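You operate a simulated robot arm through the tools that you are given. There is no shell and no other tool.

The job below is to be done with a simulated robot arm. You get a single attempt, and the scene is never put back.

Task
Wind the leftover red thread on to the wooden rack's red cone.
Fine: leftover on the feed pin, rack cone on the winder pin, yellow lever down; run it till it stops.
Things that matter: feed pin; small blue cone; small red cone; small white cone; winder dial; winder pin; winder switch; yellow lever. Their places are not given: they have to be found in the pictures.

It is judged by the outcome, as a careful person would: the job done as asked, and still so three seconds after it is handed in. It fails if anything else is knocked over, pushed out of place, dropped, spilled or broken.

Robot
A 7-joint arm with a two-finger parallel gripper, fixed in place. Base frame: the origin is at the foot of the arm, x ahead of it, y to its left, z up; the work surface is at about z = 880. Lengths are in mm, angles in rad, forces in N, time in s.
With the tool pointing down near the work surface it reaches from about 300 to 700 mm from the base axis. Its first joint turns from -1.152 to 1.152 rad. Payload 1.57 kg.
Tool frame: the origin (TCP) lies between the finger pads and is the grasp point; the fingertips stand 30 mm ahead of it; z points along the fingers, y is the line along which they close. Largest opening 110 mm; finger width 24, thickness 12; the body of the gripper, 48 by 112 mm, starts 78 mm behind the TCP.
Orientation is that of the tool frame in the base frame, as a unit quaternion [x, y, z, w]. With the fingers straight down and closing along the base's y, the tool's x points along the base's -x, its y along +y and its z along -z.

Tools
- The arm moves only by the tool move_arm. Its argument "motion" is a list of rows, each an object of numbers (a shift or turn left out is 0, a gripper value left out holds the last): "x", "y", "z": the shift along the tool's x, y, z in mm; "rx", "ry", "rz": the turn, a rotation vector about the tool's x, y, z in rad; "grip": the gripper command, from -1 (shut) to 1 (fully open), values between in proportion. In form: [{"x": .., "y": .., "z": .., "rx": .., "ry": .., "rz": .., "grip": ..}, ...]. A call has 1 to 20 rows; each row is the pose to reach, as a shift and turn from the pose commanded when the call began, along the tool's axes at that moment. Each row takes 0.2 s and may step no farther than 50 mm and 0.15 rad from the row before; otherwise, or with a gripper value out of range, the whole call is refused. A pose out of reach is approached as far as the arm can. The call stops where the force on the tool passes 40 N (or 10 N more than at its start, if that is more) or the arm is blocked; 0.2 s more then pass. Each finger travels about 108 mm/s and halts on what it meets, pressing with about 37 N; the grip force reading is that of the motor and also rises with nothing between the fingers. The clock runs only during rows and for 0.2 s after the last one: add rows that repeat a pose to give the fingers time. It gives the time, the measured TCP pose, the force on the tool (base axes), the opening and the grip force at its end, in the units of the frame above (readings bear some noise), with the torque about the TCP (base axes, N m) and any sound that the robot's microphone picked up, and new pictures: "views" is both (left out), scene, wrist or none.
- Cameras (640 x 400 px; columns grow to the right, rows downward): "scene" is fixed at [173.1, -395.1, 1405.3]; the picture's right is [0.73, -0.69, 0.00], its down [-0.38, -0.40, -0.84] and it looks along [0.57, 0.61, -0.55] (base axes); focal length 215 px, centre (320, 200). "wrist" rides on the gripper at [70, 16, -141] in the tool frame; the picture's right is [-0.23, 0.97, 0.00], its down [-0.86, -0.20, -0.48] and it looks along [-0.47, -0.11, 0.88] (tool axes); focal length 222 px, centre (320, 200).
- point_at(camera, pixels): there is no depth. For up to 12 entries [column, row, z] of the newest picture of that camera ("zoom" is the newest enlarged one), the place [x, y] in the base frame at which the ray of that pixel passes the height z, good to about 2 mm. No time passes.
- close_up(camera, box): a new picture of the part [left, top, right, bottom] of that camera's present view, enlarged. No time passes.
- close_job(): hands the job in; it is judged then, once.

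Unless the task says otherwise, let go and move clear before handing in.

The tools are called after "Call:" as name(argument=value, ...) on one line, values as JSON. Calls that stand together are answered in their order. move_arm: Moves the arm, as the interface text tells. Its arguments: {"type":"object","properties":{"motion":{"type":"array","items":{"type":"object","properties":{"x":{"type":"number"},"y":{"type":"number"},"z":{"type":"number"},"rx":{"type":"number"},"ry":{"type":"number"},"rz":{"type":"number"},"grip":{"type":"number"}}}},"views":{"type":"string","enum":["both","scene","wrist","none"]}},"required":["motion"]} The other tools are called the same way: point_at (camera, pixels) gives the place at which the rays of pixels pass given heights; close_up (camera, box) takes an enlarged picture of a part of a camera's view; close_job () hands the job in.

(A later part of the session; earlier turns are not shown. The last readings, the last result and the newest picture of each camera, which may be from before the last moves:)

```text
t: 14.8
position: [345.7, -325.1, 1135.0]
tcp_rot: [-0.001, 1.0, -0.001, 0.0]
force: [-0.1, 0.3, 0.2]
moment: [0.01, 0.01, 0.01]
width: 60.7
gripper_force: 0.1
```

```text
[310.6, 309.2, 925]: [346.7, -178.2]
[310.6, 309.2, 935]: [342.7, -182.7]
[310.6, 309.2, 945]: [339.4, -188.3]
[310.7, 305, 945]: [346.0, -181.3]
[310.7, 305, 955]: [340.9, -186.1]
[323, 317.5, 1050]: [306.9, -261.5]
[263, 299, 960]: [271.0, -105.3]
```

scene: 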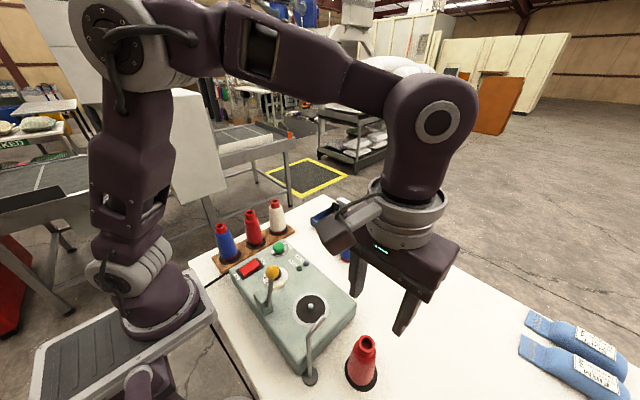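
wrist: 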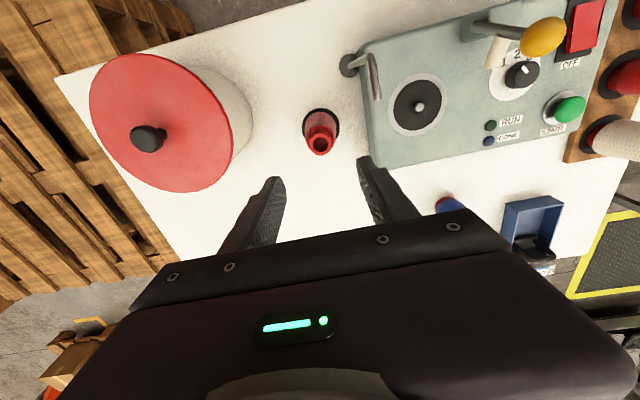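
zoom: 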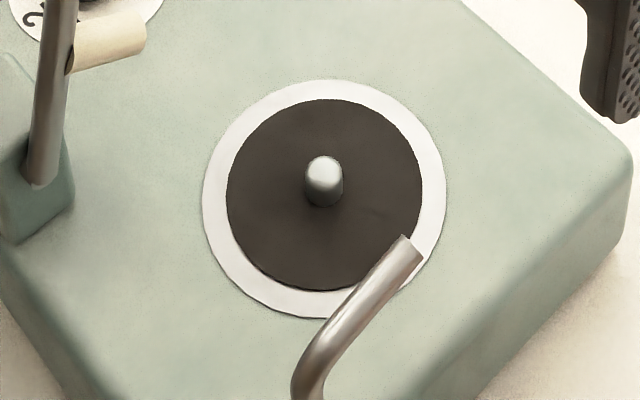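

The winder disc is at about (341.5,-182.5,934), and both cameras agree within 2 mm. I'll rise and sweep over to hover above the rack's red cone.

Call:
move_arm(motion=[{"z": -40}, {"x": -3, "y": 42, "z": -40}, {"x": -6, "y": 84, "z": -40}, {"x": -9, "y": 126, "z": -40}, {"x": -12, "y": 168, "z": -40}, {"x": -15, "y": 210, "z": -40}, {"x": -18, "y": 252, "z": -40}, {"x": -21, "y": 294, "z": -40}, {"x": -24, "y": 336, "z": -40}, {"x": -27, "y": 378, "z": -40}, {"x": -30, "y": 420, "z": -40}, {"x": -31, "y": 460, "z": -40}, {"x": -31, "y": 460, "z": -10}, {"x": -31, "y": 460, "z": -10}], views="both")

Call:
close_up(camera="wrist", box=[240, 60, 400, 200])

Call:
close_up(camera="scene", box=[190, 150, 330, 290])

```text
t: 17.8
position: [375.7, 136.5, 1143.0]
tcp_rot: [-0.001, 1.0, -0.002, 0.0]
force: [1.0, -0.6, 0.0]
moment: [-0.01, -0.04, 0.0]
width: 60.4
gripper_force: 0.1
```

scene: 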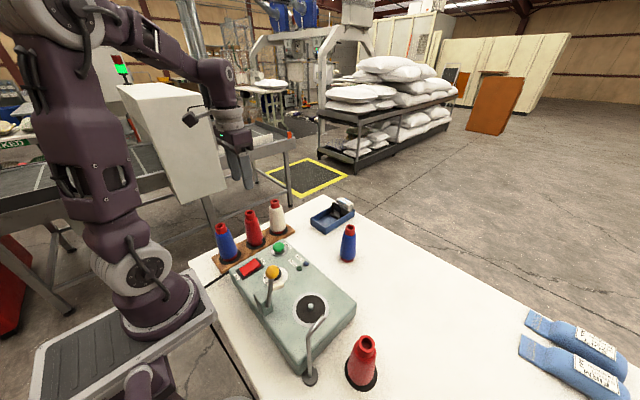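
wrist: 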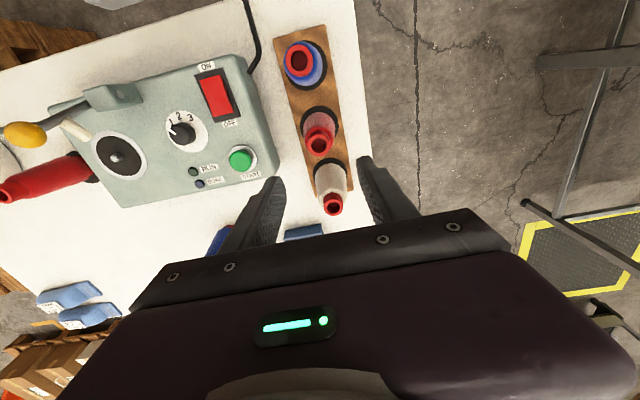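

```text
2.86 times, centred on (320, 130) of wrist
```

zoom: 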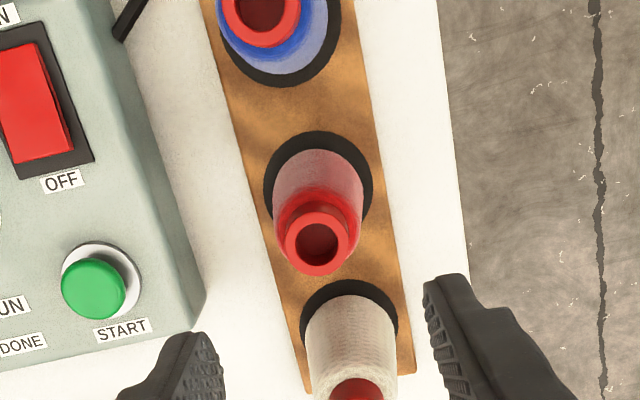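

```text
2.86 times, centred on (260, 220) of scene
```

zoom: 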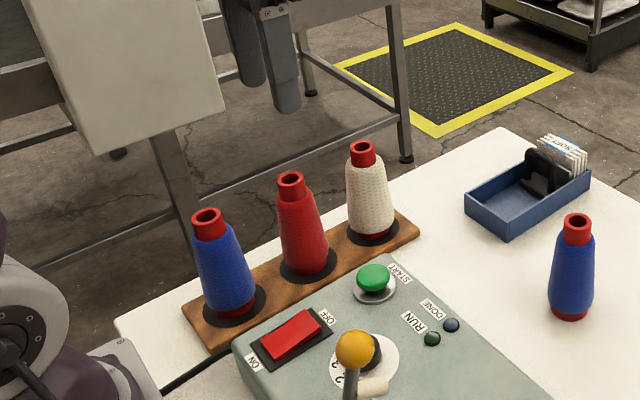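

The rim is at about (319.3,144.5), so I'm within about 2 mm of centred. I'll zoom tighter in the scene view and cast again to fix the rack cone's top height.

Call:
close_up(camera="scene", box=[225, 195, 285, 255])

Call:
point_at(camera="wrist", pixels=[[319.3, 144.5, 1005], [319.3, 144.5, 1012], [319.3, 144.5, 1020]])

Call:
point_at(camera="scene", pixels=[[250.2, 213.5, 1005], [250.2, 213.5, 1012], [250.2, 213.5, 1020]])

```text
6.67 times, centred on (255, 225) of scene
```

zoom: 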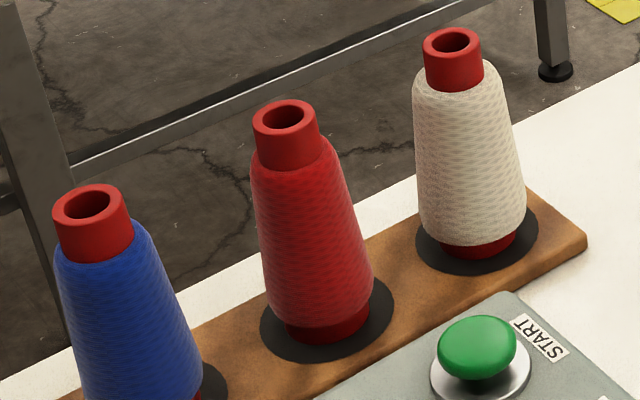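

```text
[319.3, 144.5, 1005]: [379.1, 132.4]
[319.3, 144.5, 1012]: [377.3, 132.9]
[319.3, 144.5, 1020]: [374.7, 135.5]
```

```text
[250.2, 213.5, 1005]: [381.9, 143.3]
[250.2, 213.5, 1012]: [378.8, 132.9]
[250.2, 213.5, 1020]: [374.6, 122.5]
```

Top height is about 1013, and the cone is about 2 mm to the -y side of my axis. I'll come down to just above it and re-check the centring.

Call:
move_arm(motion=[{"y": -2, "z": 25}, {"y": -2, "z": 50}, {"y": -2, "z": 75}, {"y": -2, "z": 95}, {"y": -2, "z": 95}], views="both")

Call:
close_up(camera="wrist", box=[250, 100, 400, 230])

Call:
close_up(camera="scene", box=[210, 160, 310, 260])

```text
t: 19.0
position: [374.5, 133.5, 1048.8]
tcp_rot: [-0.001, 1.0, -0.001, 0.0]
force: [0.3, -1.3, 0.1]
moment: [0.0, -0.01, -0.02]
width: 60.7
gripper_force: 0.1
```

scene: 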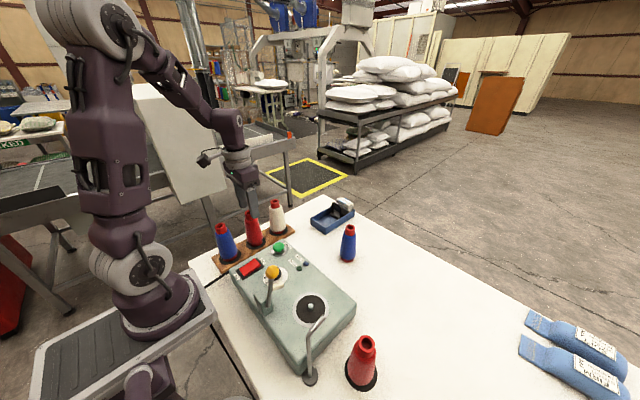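
wrist: 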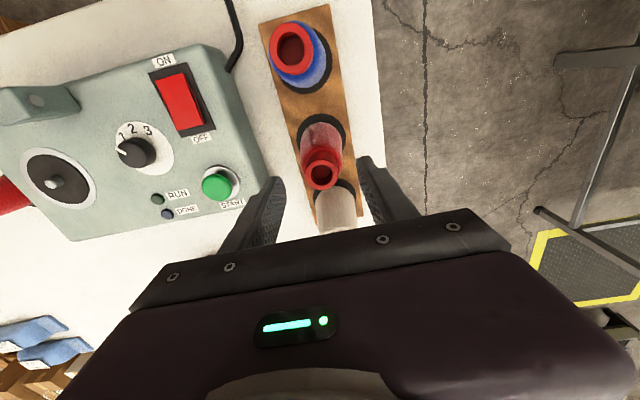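

```text
3.08 times, centred on (325, 165) of wrist
```

zoom: 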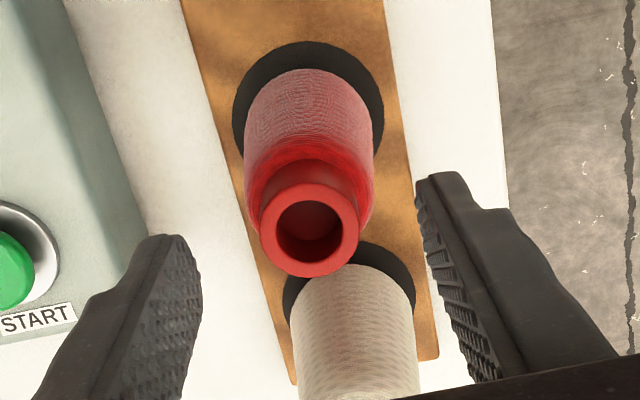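

```text
4.00 times, centred on (260, 210) of scene
```

zoom: 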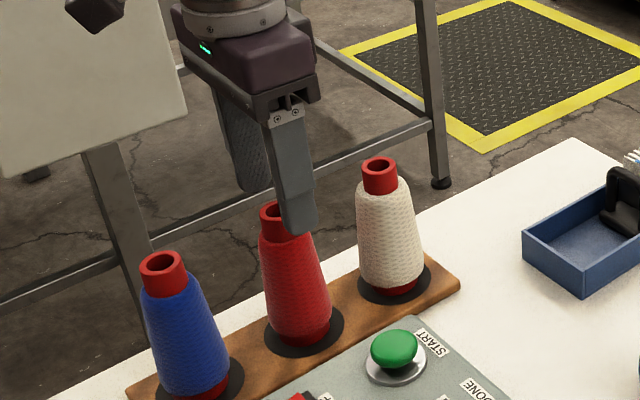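

The rim at (321.4,174.9) matches the predicted axis to within 1 mm. I'll lower 23 mm so the pads cover about 17 mm of bare tube, close, then lift straight up a little.

Call:
move_arm(motion=[{"y": 0.5, "z": 12}, {"y": 0.5, "z": 23}, {"y": 0.5, "z": 23}, {"y": 0.5, "z": 23, "grip": -1}, {"y": 0.5, "z": 23, "grip": -1}, {"y": 0.5, "z": 23, "grip": -1}, {"y": 0.5, "z": 23, "grip": -1}, {"y": 0.5, "z": 18}, {"y": 0.5, "z": 8}, {"y": 0.5, "z": -7}, {"y": 0.5, "z": -7}], views="both")

Call:
close_up(camera="wrist", box=[250, 100, 400, 230])

Call:
close_up(camera="scene", box=[210, 160, 310, 260])

```text
t: 21.4
position: [377.6, 133.2, 1054.7]
tcp_rot: [-0.001, 1.0, 0.0, -0.001]
force: [0.4, -0.2, -1.0]
moment: [-0.02, -0.03, 0.02]
width: 28.2
gripper_force: 37.3
```

scene: 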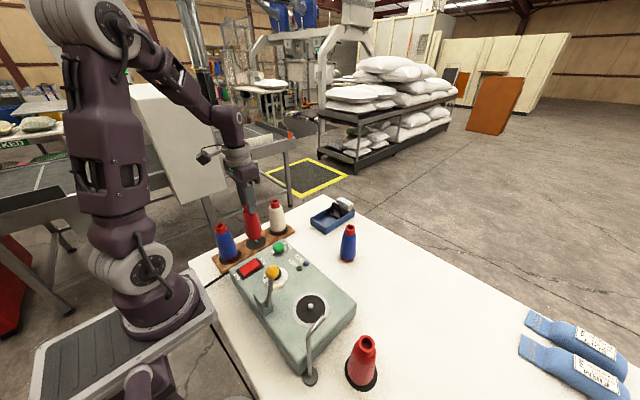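
wrist: 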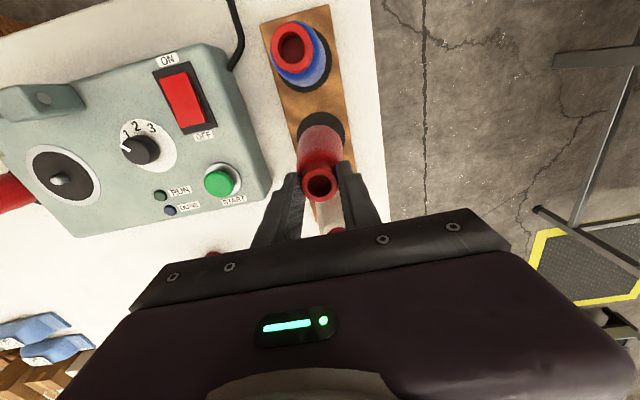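

```text
3.08 times, centred on (325, 165) of wrist
```

zoom: 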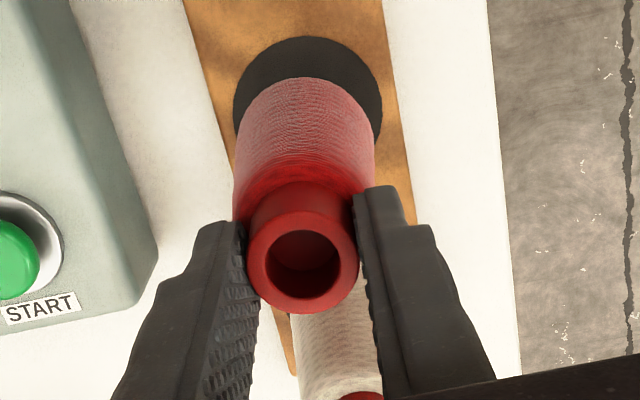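

```text
4.00 times, centred on (260, 210) of scene
```

zoom: 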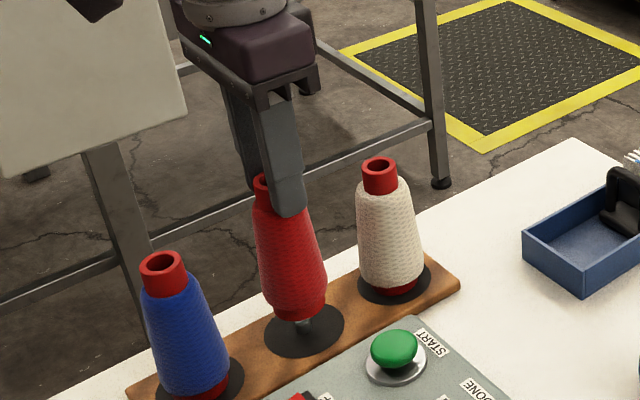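

The rack cone is held, with width 28.2, and it is clearing its peg without tilting. I'll lift it well clear, then carry it over the box to hover above the winder pin, above the lever knob's height.

Call:
move_arm(motion=[{"z": -25}, {"z": -60}, {"z": -100}, {"z": -140}, {"z": -170}, {"x": 4, "y": -40, "z": -170}, {"x": 9, "y": -80, "z": -170}, {"x": 13, "y": -120, "z": -170}, {"x": 18, "y": -160, "z": -170}, {"x": 22, "y": -200, "z": -170}, {"x": 27, "y": -240, "z": -170}, {"x": 31, "y": -280, "z": -170}, {"x": 35.5, "y": -316, "z": -170}, {"x": 35.5, "y": -316, "z": -170}, {"x": 35.5, "y": -316, "z": -170}], views="both")

Call:
close_up(camera="wrist", box=[250, 80, 400, 210])

Call:
close_up(camera="scene", box=[250, 220, 380, 340])

```text
t: 24.6
position: [340.6, -180.1, 1227.6]
tcp_rot: [0.0, 1.0, -0.001, 0.0]
force: [0.2, 0.3, -0.2]
moment: [-0.03, -0.02, 0.04]
width: 27.8
gripper_force: 37.2
```

scene: 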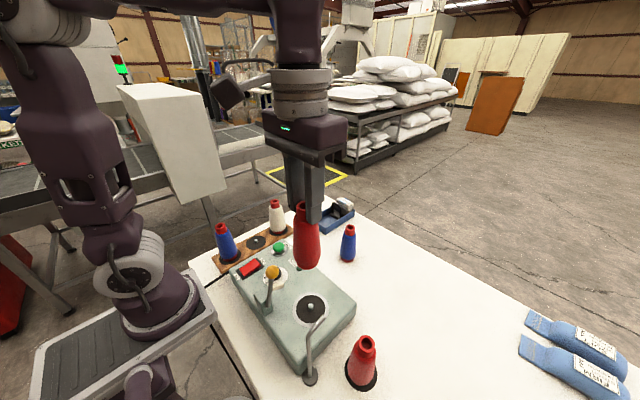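
wrist: 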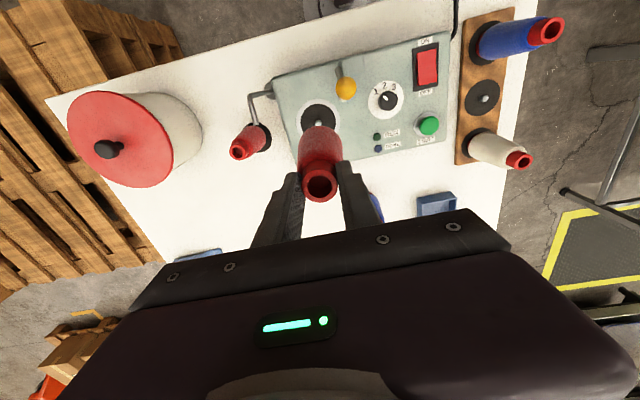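

```text
3.08 times, centred on (325, 145) of wrist
```

zoom: 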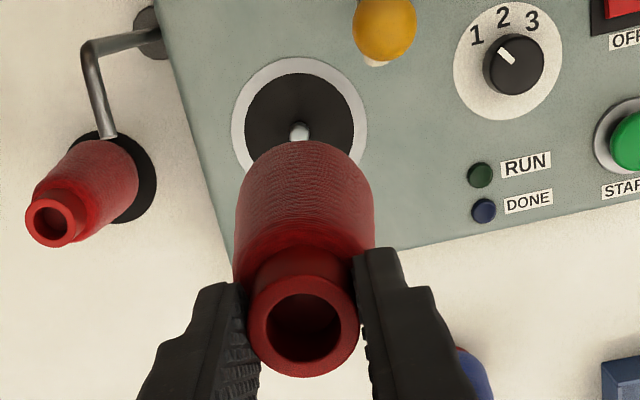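

```text
3.33 times, centred on (315, 280) of scene
```

zoom: 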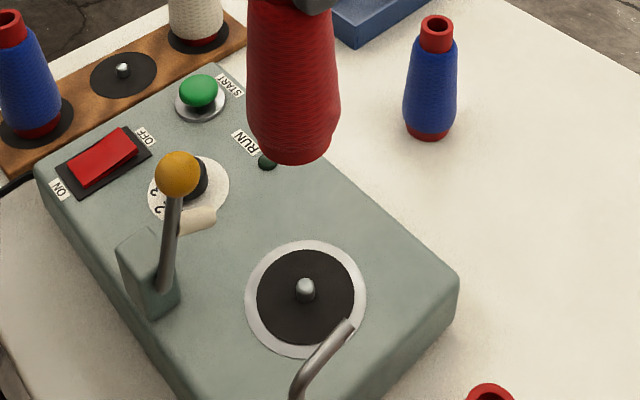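

The winder disc is visible just past the cone. I'll cast its edges and the rim in both views to work out the remaining offset before lowering.

Call:
point_at(camera="wrist", pixels=[[317.6, 104.1, 934], [300.6, 121, 934], [336, 121, 934], [318.2, 122, 945], [320, 184, 1215]])

Call:
point_at(camera="scene", pixels=[[310.3, 309.3, 934], [310.6, 306, 945], [299, 205, 1215]])

Call:
close_up(camera="scene", box=[270, 160, 350, 280])

```text
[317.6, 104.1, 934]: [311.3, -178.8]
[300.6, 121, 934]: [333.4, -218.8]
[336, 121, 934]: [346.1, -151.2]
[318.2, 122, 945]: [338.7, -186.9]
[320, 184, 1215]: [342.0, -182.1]
```

```text
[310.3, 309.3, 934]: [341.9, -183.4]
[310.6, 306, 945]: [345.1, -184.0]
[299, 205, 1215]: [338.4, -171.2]
```

```text
3.33 times, centred on (310, 220) of scene
```

zoom: 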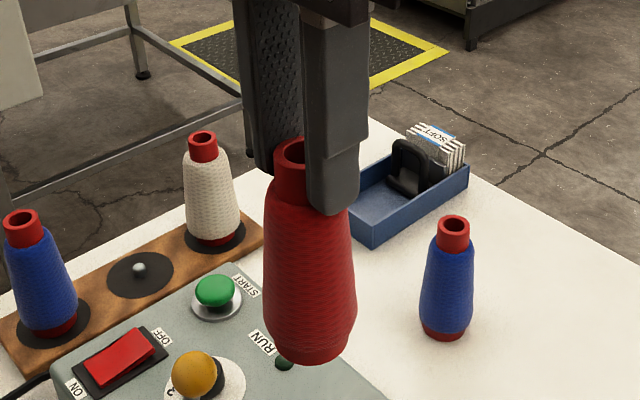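

The pin comes out at about (341.7,-183.7) and the held cone at about (341.5,-181.3), so I need roughly -2.3 mm in y. I'll lower to just above the pin tip with that correction.

Call:
move_arm(motion=[{"y": -2.3, "z": 30}, {"y": -2.3, "z": 60}, {"y": -2.3, "z": 90}, {"y": -2.3, "z": 115}, {"y": -2.3, "z": 132}, {"y": -2.3, "z": 132}], views="both")

Call:
close_up(camera="wrist", box=[250, 80, 400, 210])

Call:
close_up(camera="scene", box=[250, 240, 380, 350])

```text
t: 26.0
position: [340.3, -184.0, 1093.9]
tcp_rot: [-0.001, 1.0, -0.001, 0.001]
force: [-0.2, 0.0, -1.4]
moment: [0.0, 0.0, -0.02]
width: 28.1
gripper_force: 37.2
```

scene: 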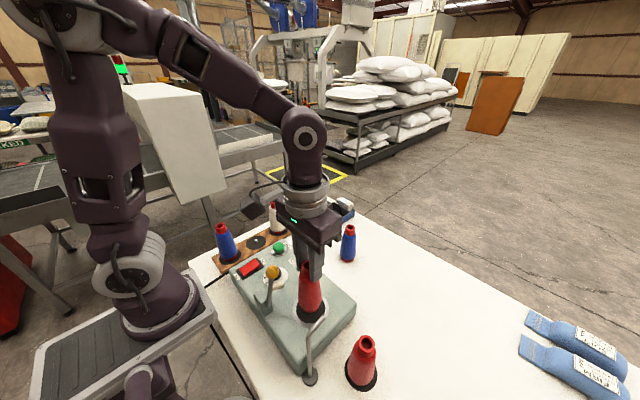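
wrist: 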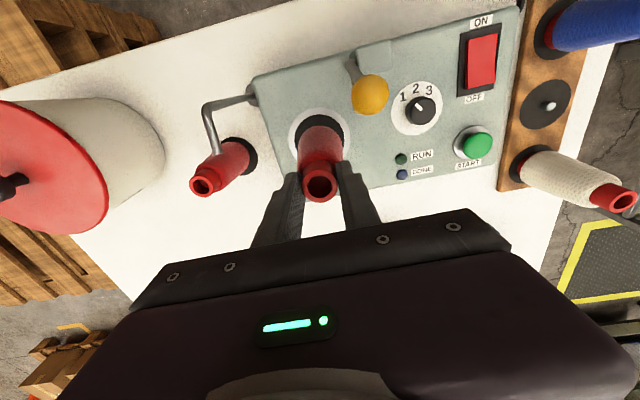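

```text
3.08 times, centred on (325, 145) of wrist
```

zoom: 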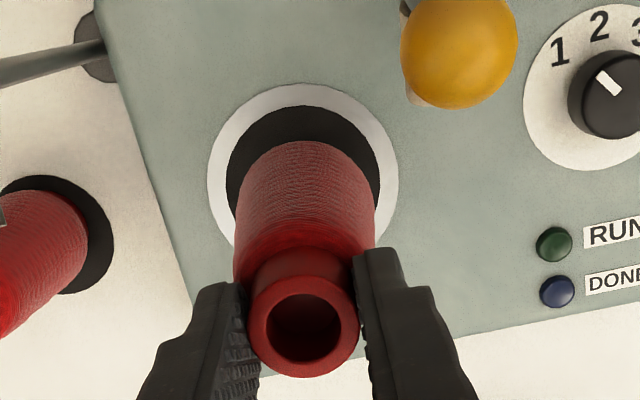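

```text
3.64 times, centred on (315, 295) of scene
```

zoom: 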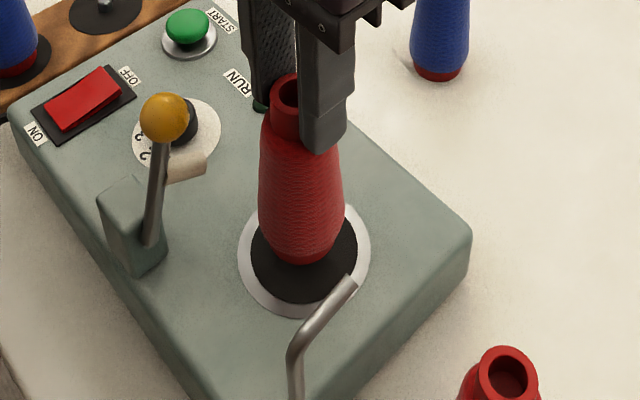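

The ring and cone body are aligned in columns, with the ring centre at 303 against the cone at 305 in the zoom. I'll check the x offset with exact casts before seating.

Call:
point_at(camera="wrist", pixels=[[318.8, 107, 932], [318.8, 114.2, 934], [288.3, 137, 932], [350.6, 137, 932], [320, 185.5, 1081]])

Call:
point_at(camera="scene", pixels=[[310.6, 308.8, 934], [309.8, 312.6, 966], [306.8, 266.2, 1081]])

```text
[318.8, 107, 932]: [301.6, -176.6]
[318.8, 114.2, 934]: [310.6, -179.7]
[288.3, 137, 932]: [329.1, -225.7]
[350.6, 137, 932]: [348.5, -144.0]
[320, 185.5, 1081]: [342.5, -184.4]
```

```text
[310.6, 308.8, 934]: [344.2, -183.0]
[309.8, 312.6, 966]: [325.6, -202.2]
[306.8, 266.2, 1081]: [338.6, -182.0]
```

All estimates agree within about 2 mm, which fits within the tube's clearance on the pin. I'll lower gently over the pin.

Call:
move_arm(motion=[{"z": 6}, {"z": 11}, {"z": 16}, {"z": 21}, {"z": 25}, {"z": 25}], views="both")

Call:
close_up(camera="scene", box=[250, 240, 380, 350])

Call:
close_up(camera="wrist", box=[250, 80, 400, 210])

```text
t: 27.1
position: [342.2, -186.6, 1072.6]
tcp_rot: [-0.002, 1.0, -0.001, 0.001]
force: [-3.4, 3.9, 12.6]
moment: [0.22, 0.39, -0.01]
width: 27.9
gripper_force: 37.3
stopped in row 5: the force on the tool passed its limit at 52 N (the readings are from after the stop); the commanded pose is now the measured one
```

scene: 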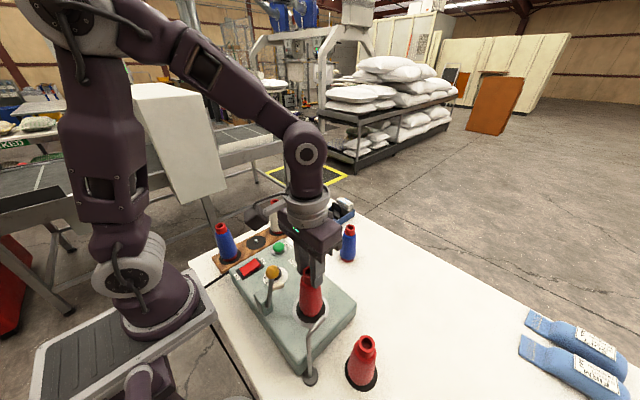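
wrist: 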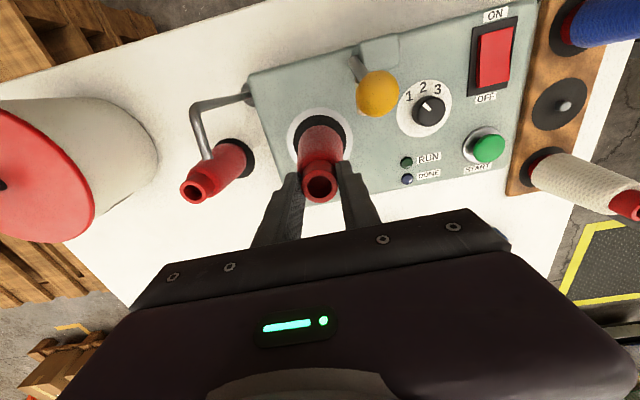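

```text
3.64 times, centred on (315, 295) of scene
```

zoom: 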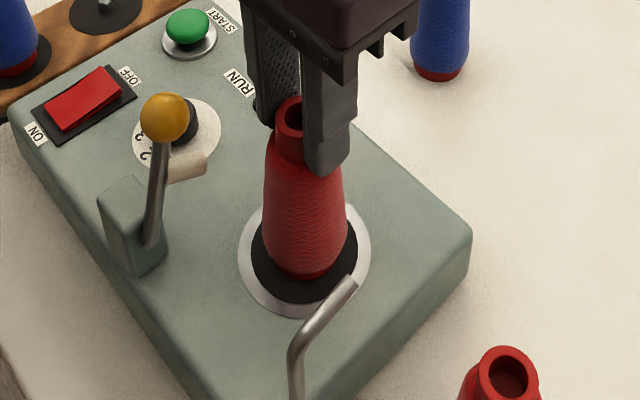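

```text
3.08 times, centred on (325, 145) of wrist
```

zoom: 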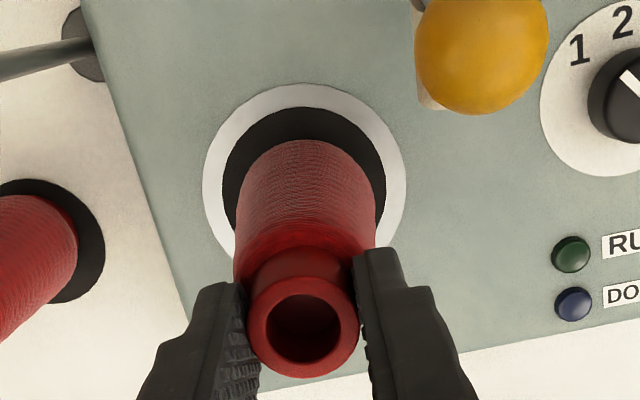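

The descent stopped on contact at TCP z≈1072.6, about 10 mm sooner than I expected, so the base may be resting on the pin tip rather than around it. I'll measure the empty rack disc height to work out where the cone base is relative to the TCP.

Call:
close_up(camera="wrist", box=[510, 60, 610, 150])

Call:
close_up(camera="scene", box=[225, 215, 290, 270])

Call:
close_up(camera="scene", box=[280, 260, 350, 330])

```text
4.44 times, centred on (560, 105) of wrist
```

zoom: 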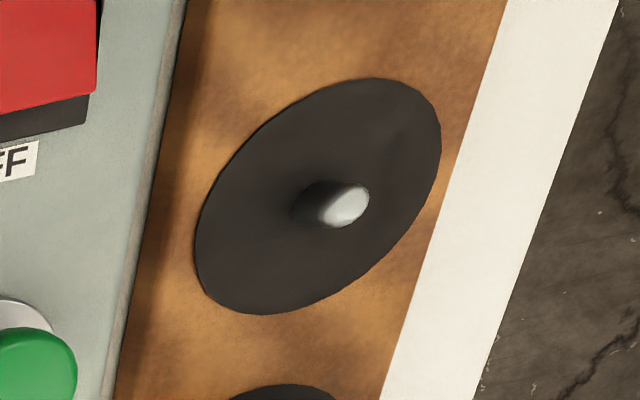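

```text
7.27 times, centred on (258, 242) of scene
```

zoom: 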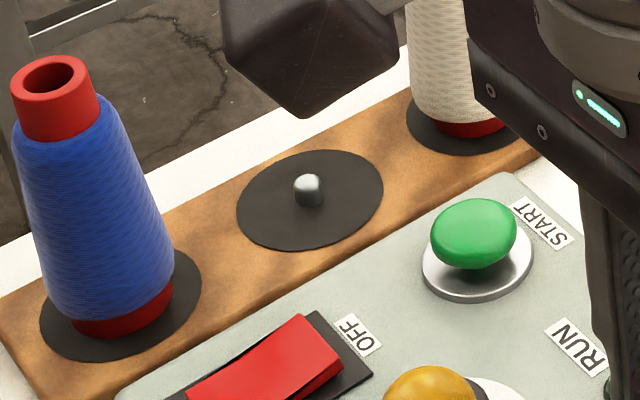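

```text
5.71 times, centred on (315, 295) of scene
```

zoom: 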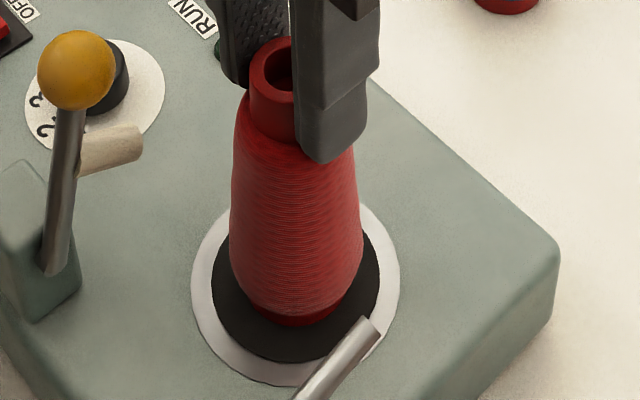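

The base band's lower edge is at (297,327) in the zoom, which sits close to where a seated base would appear. I'll cast the rack disc and the cone base to decide.

Call:
point_at(camera="wrist", pixels=[[559.5, 104.3, 890], [559.5, 104.3, 900], [559.5, 104.3, 910], [564.5, 106, 910], [564.5, 106, 920]])

Call:
point_at(camera="scene", pixels=[[256.6, 242, 890], [256.6, 242, 900], [256.6, 242, 910], [256.4, 238.8, 910], [256.4, 238.8, 920], [311, 317.2, 935], [311, 317.2, 945], [310.7, 309.2, 935]])

```text
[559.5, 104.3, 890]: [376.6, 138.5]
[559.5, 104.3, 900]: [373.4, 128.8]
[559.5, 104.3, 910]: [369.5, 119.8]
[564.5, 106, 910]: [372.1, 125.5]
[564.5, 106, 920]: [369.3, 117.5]
```

```text
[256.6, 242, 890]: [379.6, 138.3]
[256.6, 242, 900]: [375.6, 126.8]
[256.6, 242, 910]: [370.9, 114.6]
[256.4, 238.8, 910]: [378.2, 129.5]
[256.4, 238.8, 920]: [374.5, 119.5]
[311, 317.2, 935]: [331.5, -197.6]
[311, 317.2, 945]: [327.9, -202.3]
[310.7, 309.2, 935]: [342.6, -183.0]
```

The rack disc is at z≈891, so the cone base sits about 134 mm below the TCP. That puts the base at about 938, right on the winder disc at about 935, so it has seated. I'll back off 1 mm, release and rise straight up.

Call:
move_arm(motion=[{"z": -1}, {"z": -1, "grip": -0.3}, {"z": -1, "grip": -0.1}, {"z": -1, "grip": 0.05}, {"z": -1, "grip": 0.05}, {"z": -12}, {"z": -30}, {"z": -60}, {"z": -95}, {"z": -130}, {"z": -130}], views="both")

Call:
close_up(camera="scene", box=[250, 240, 380, 350])

Call:
close_up(camera="wrist", box=[250, 60, 430, 210])

```text
t: 29.5
position: [344.0, -182.6, 1204.1]
tcp_rot: [-0.001, 1.0, -0.002, 0.0]
force: [0.1, 0.3, 0.7]
moment: [0.03, 0.01, 0.01]
width: 57.8
gripper_force: 0.0
```

scene: 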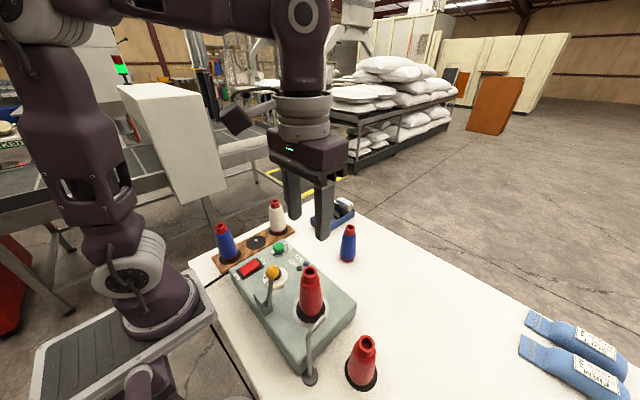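
wrist: 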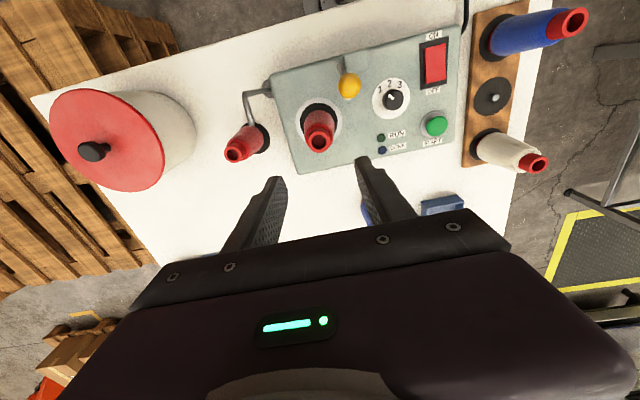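

```text
3.64 times, centred on (315, 295) of scene
```

zoom: 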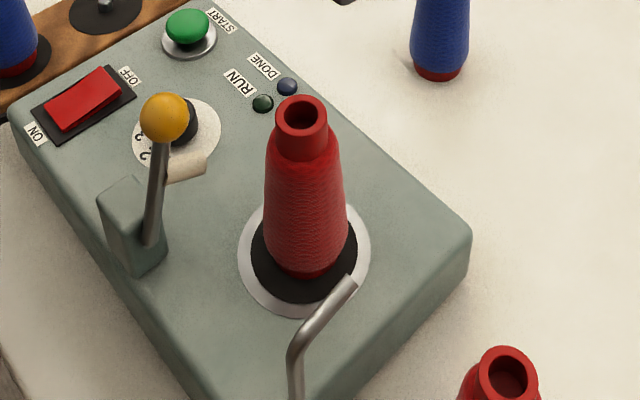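

```text
2.67 times, centred on (340, 135) of wrist
```

zoom: 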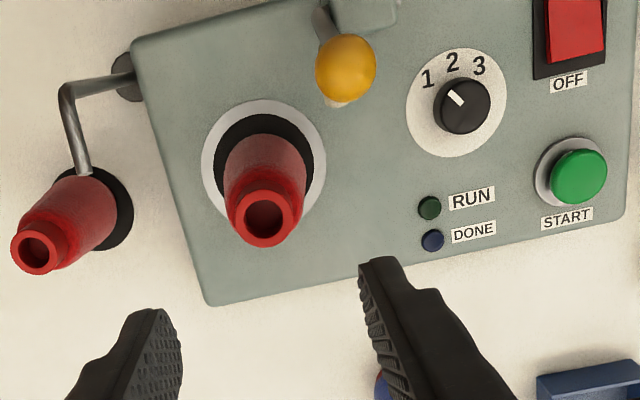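

The cone is standing on the winder disc after release. I'll check that it's upright and fully down by casting its rim in both views.

Call:
point_at(camera="scene", pixels=[[309.8, 272.5, 1050], [309.8, 272.5, 1057], [309.8, 272.5, 1064], [310.6, 309.2, 935]])

Call:
point_at(camera="wrist", pixels=[[319, 141.4, 1050], [319, 141.4, 1057], [319, 141.4, 1064], [348.5, 87, 1060], [348.5, 87, 1070]])

Call:
close_up(camera="scene", box=[280, 250, 350, 330])

Call:
close_up(camera="wrist", box=[330, 50, 410, 130])

```text
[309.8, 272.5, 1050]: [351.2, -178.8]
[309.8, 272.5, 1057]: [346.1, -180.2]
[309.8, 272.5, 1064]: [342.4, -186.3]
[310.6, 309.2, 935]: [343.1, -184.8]
```

```text
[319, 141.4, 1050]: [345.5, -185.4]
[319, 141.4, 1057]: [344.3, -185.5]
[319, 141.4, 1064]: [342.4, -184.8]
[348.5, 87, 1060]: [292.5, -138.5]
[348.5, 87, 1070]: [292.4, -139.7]
```

```text
5.00 times, centred on (315, 290) of scene
```

zoom: 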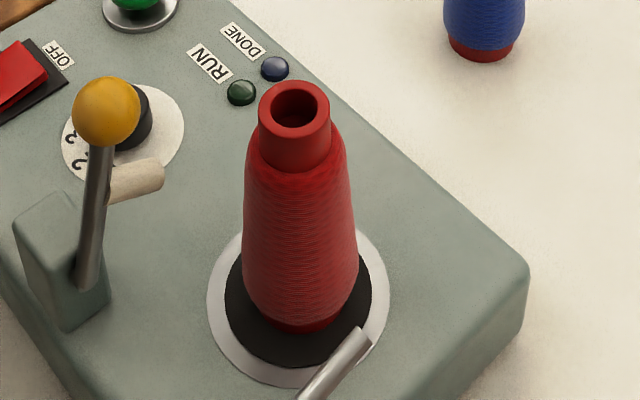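

```text
5.00 times, centred on (370, 90) of wrist
```

zoom: 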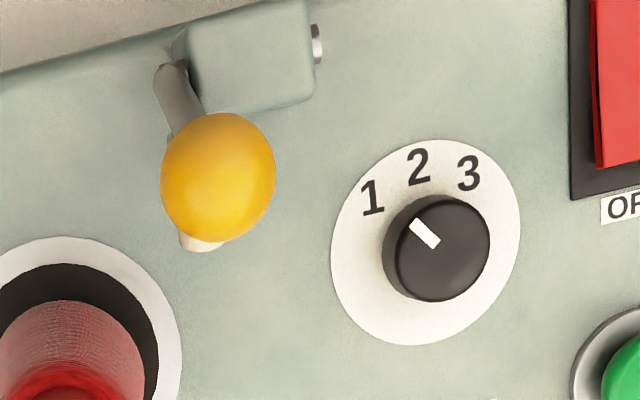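

The cone's top is at about (343,-185,1060), directly over the disc, so it is seated and upright. For the lever, gripping the knob sideways would crowd the cone, so I'll turn the gripper 90° and push the knob with one finger from behind. I'll rotate here, up high.

Call:
move_arm(motion=[{"rz": 0.143}, {"rz": 0.286}, {"rz": 0.428}, {"rz": 0.571}, {"rz": 0.714}, {"rz": 0.857}, {"rz": 1.0}, {"rz": 1.142}, {"rz": 1.285}, {"rz": 1.428}, {"rz": 1.571}, {"rz": 1.571}], views="both")

```text
t: 32.1
position: [343.8, -184.5, 1203.9]
tcp_rot: [0.707, 0.707, 0.0, 0.002]
force: [0.0, 0.1, 0.4]
moment: [0.01, 0.01, -0.01]
width: 57.7
gripper_force: 0.1
```

scene: 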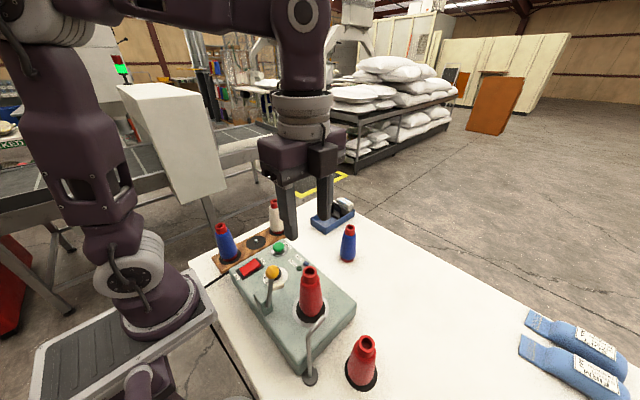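
wrist: 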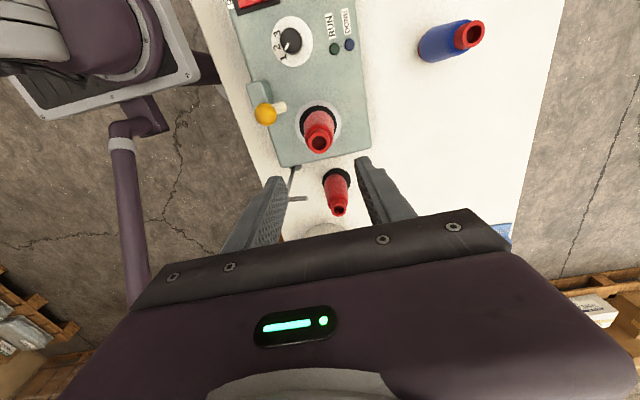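

The turn went cleanly, and the wrist view now looks along -y. The knob is at (266,114) with its white nose pointing toward +x. I'll zoom on the lever in both views to fix its geometry.

Call:
close_up(camera="wrist", box=[230, 60, 350, 170])

Call:
close_up(camera="scene", box=[245, 255, 305, 320])

```text
3.64 times, centred on (290, 115) of wrist
```

zoom: 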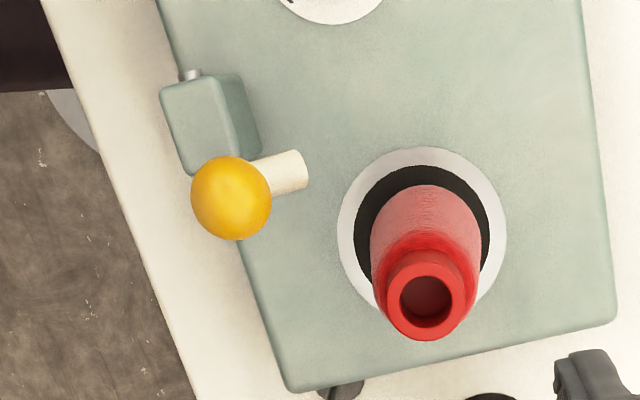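

```text
6.15 times, centred on (275, 288) of scene
```

zoom: 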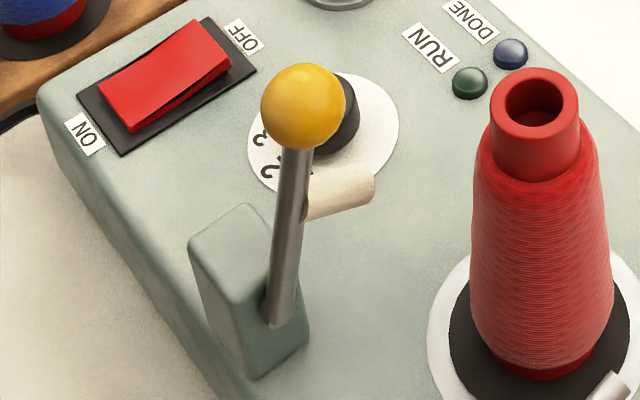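

I'll triangulate the knob, the nose tip and the lever root from these two zooms.

Call:
point_at(camera="wrist", pixels=[[265.5, 114.7, 1055], [265.5, 114.7, 1065], [265.5, 114.7, 1075], [284.5, 106.8, 1000], [284.5, 106.8, 1020], [263, 91, 970], [250, 85, 970]])

Call:
point_at(camera="scene", pixels=[[272.2, 272.9, 1055], [272.2, 272.9, 1065], [272.2, 272.9, 1075], [282.3, 286, 1000], [282.3, 286, 1020], [268.8, 305.9, 960], [268.8, 305.9, 970], [268.8, 305.9, 980]])

```text
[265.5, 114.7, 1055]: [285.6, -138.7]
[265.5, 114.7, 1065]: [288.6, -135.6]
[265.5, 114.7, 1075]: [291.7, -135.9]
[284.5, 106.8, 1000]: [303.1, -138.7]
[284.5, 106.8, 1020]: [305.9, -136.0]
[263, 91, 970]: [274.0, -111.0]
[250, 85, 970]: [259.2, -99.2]
```

```text
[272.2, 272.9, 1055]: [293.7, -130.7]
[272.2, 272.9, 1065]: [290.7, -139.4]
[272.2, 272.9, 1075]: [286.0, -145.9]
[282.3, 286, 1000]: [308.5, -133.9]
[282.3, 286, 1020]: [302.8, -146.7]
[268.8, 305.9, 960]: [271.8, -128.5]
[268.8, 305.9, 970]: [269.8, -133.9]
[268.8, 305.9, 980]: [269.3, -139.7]
```

The knob is at about (289,-137,1064), the pivot at about (269,-137,972) and the lever length is about 94 mm. With the jaws open about 58 mm along x, the rear finger will drop just behind the knob. I'll move over there and descend.

Call:
move_arm(motion=[{"x": 25, "y": -22, "z": 0}, {"x": 50, "y": -45, "z": 0}, {"x": 50, "y": -45, "z": 0}, {"x": 50, "y": -45, "z": 30}, {"x": 50, "y": -45, "z": 60}, {"x": 50, "y": -45, "z": 75}, {"x": 50, "y": -45, "z": 75}], views="both")

Call:
close_up(camera="scene", box=[230, 210, 350, 310])

Call:
close_up(camera="wrist", box=[240, 110, 420, 230])

```text
t: 33.7
position: [298.0, -133.2, 1127.5]
tcp_rot: [0.706, 0.708, 0.0, 0.003]
force: [0.0, -0.7, -0.4]
moment: [0.01, 0.02, 0.02]
width: 57.6
gripper_force: 0.0
```

scene: 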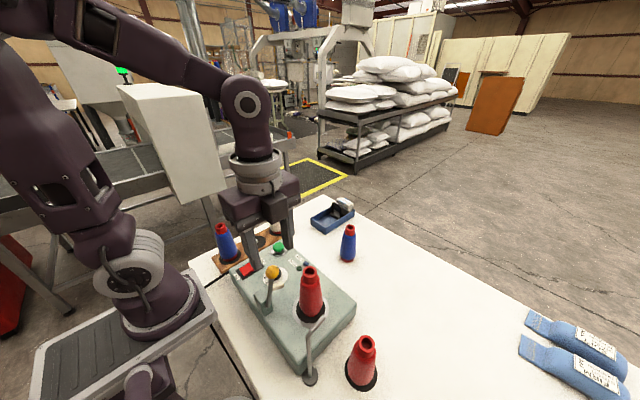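
wrist: 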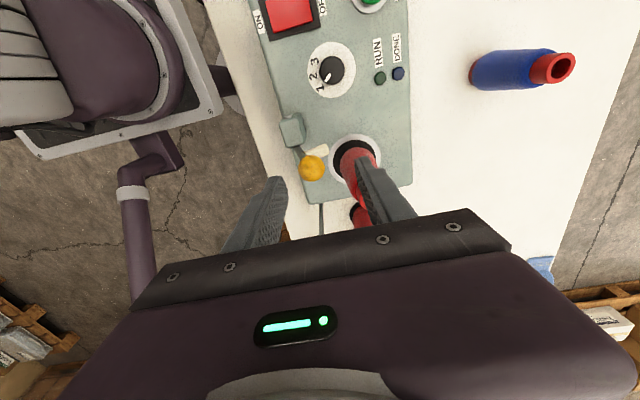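

```text
4.00 times, centred on (290, 260) of scene
```

zoom: 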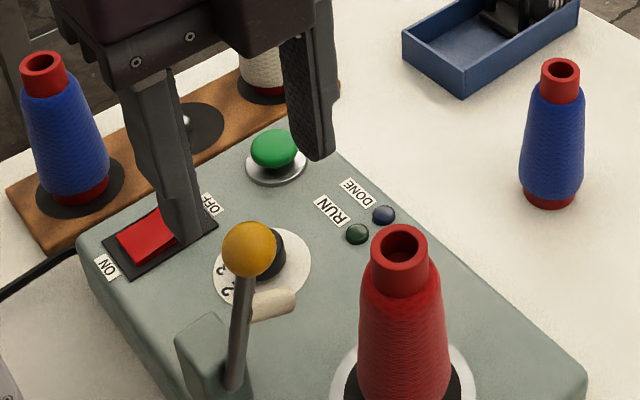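

```text
3.33 times, centred on (330, 170) of wrist
```

zoom: 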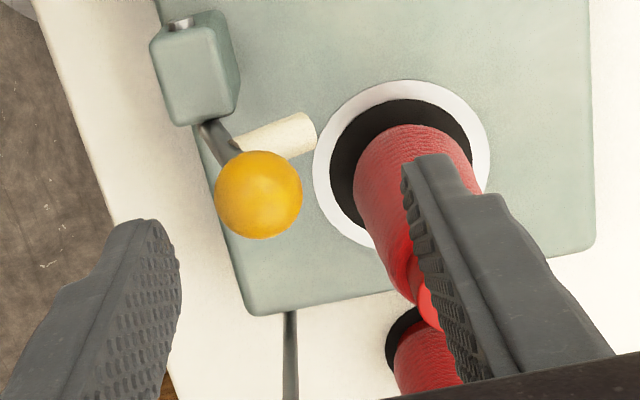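

The knob sits between the fingers with about 6 mm clearance to the rear finger. I'll lower so the rear fingertip is just below the knob's centre, then start sweeping it forward slowly.

Call:
move_arm(motion=[{"z": 20}, {"z": 41}, {"z": 41}], views="both")

Call:
close_up(camera="scene", box=[230, 230, 350, 330])

Call:
close_up(camera="wrist", box=[240, 110, 420, 230])

```text
t: 34.5
position: [298.3, -135.7, 1085.9]
tcp_rot: [0.707, 0.708, -0.001, 0.002]
force: [-0.1, -0.1, 0.1]
moment: [-0.02, 0.01, 0.02]
width: 57.7
gripper_force: 0.0
```

scene: 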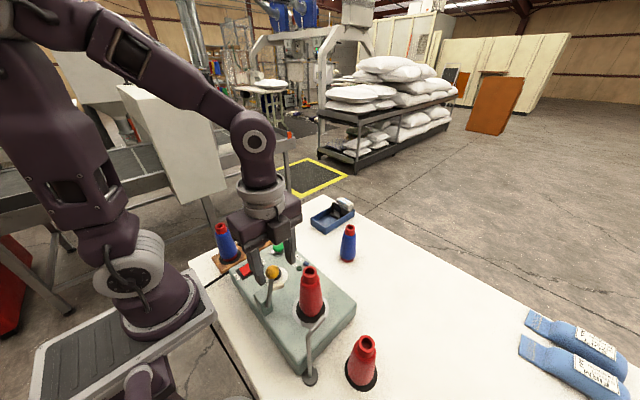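
wrist: 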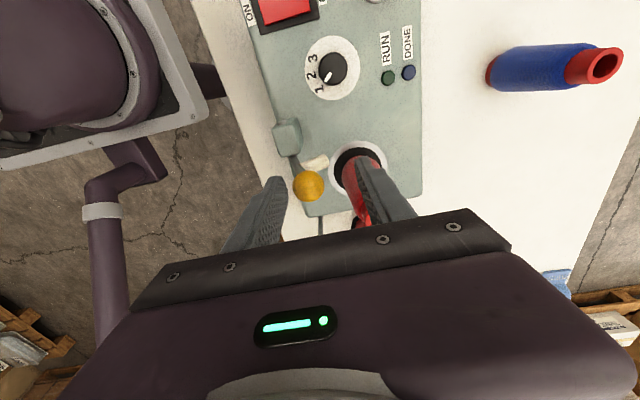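

```text
4.00 times, centred on (290, 280) of scene
```

zoom: 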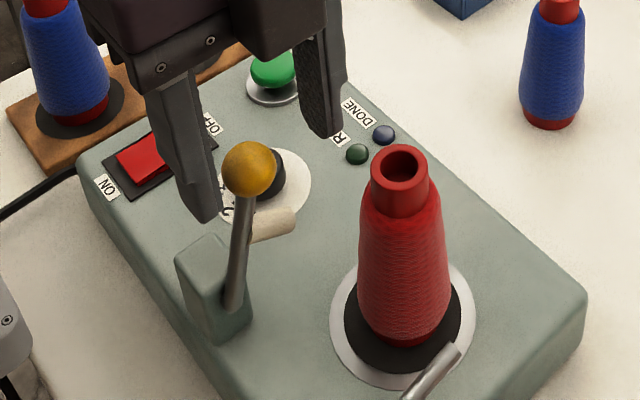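

```text
3.33 times, centred on (330, 170) of wrist
```

zoom: 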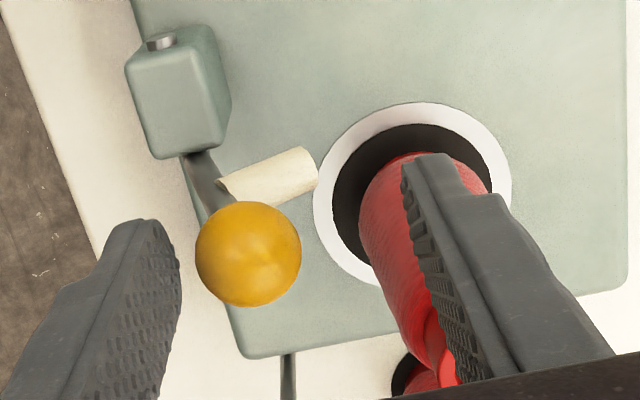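

Fingers are placed, with the rear finger behind the knob and the front finger well clear of the cone. I'll sweep forward along the lever's arc to about half way, watching force.

Call:
move_arm(motion=[{"y": 6, "z": 0}, {"y": 13, "z": 0}, {"y": 20, "z": 0}, {"y": 27, "z": 0}, {"y": 34, "z": 2}, {"y": 41, "z": 4.5}, {"y": 48, "z": 8}, {"y": 55, "z": 13}, {"y": 62, "z": 19}, {"y": 66, "z": 23}, {"y": 66, "z": 23}], views="both")

Call:
close_up(camera="scene", box=[230, 230, 350, 330])

Call:
close_up(camera="wrist", box=[220, 100, 400, 220])

```text
t: 36.9
position: [362.1, -135.0, 1063.2]
tcp_rot: [0.706, 0.708, -0.001, 0.002]
force: [0.4, 0.1, 0.0]
moment: [-0.04, -0.04, 0.0]
width: 57.7
gripper_force: 0.0
```

scene: 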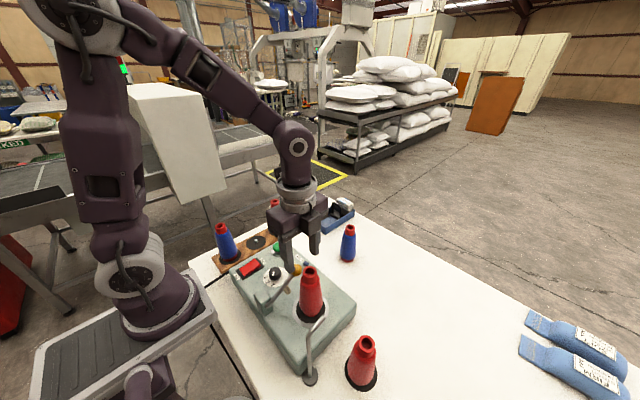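
wrist: 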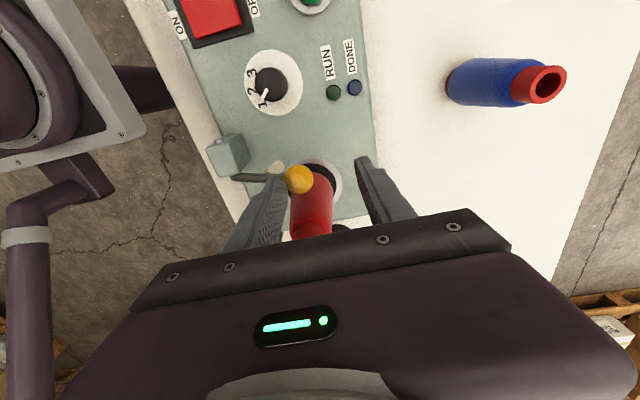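

```text
4.00 times, centred on (290, 280) of scene
```

zoom: 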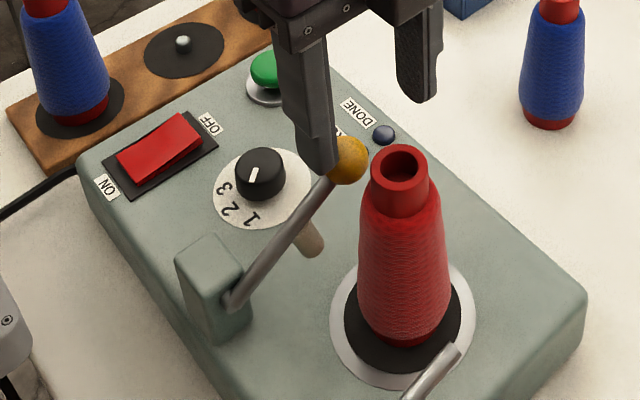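

```text
3.33 times, centred on (310, 160) of wrist
```

zoom: 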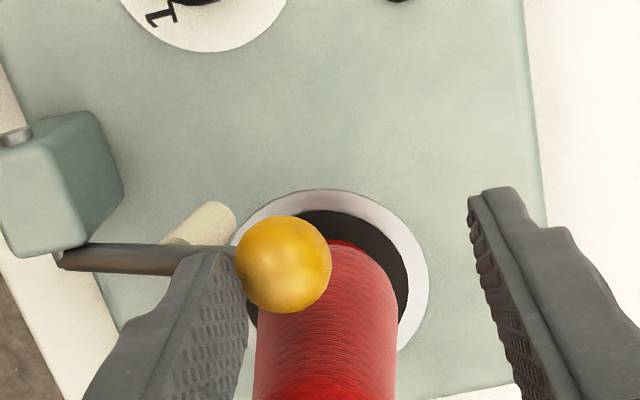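

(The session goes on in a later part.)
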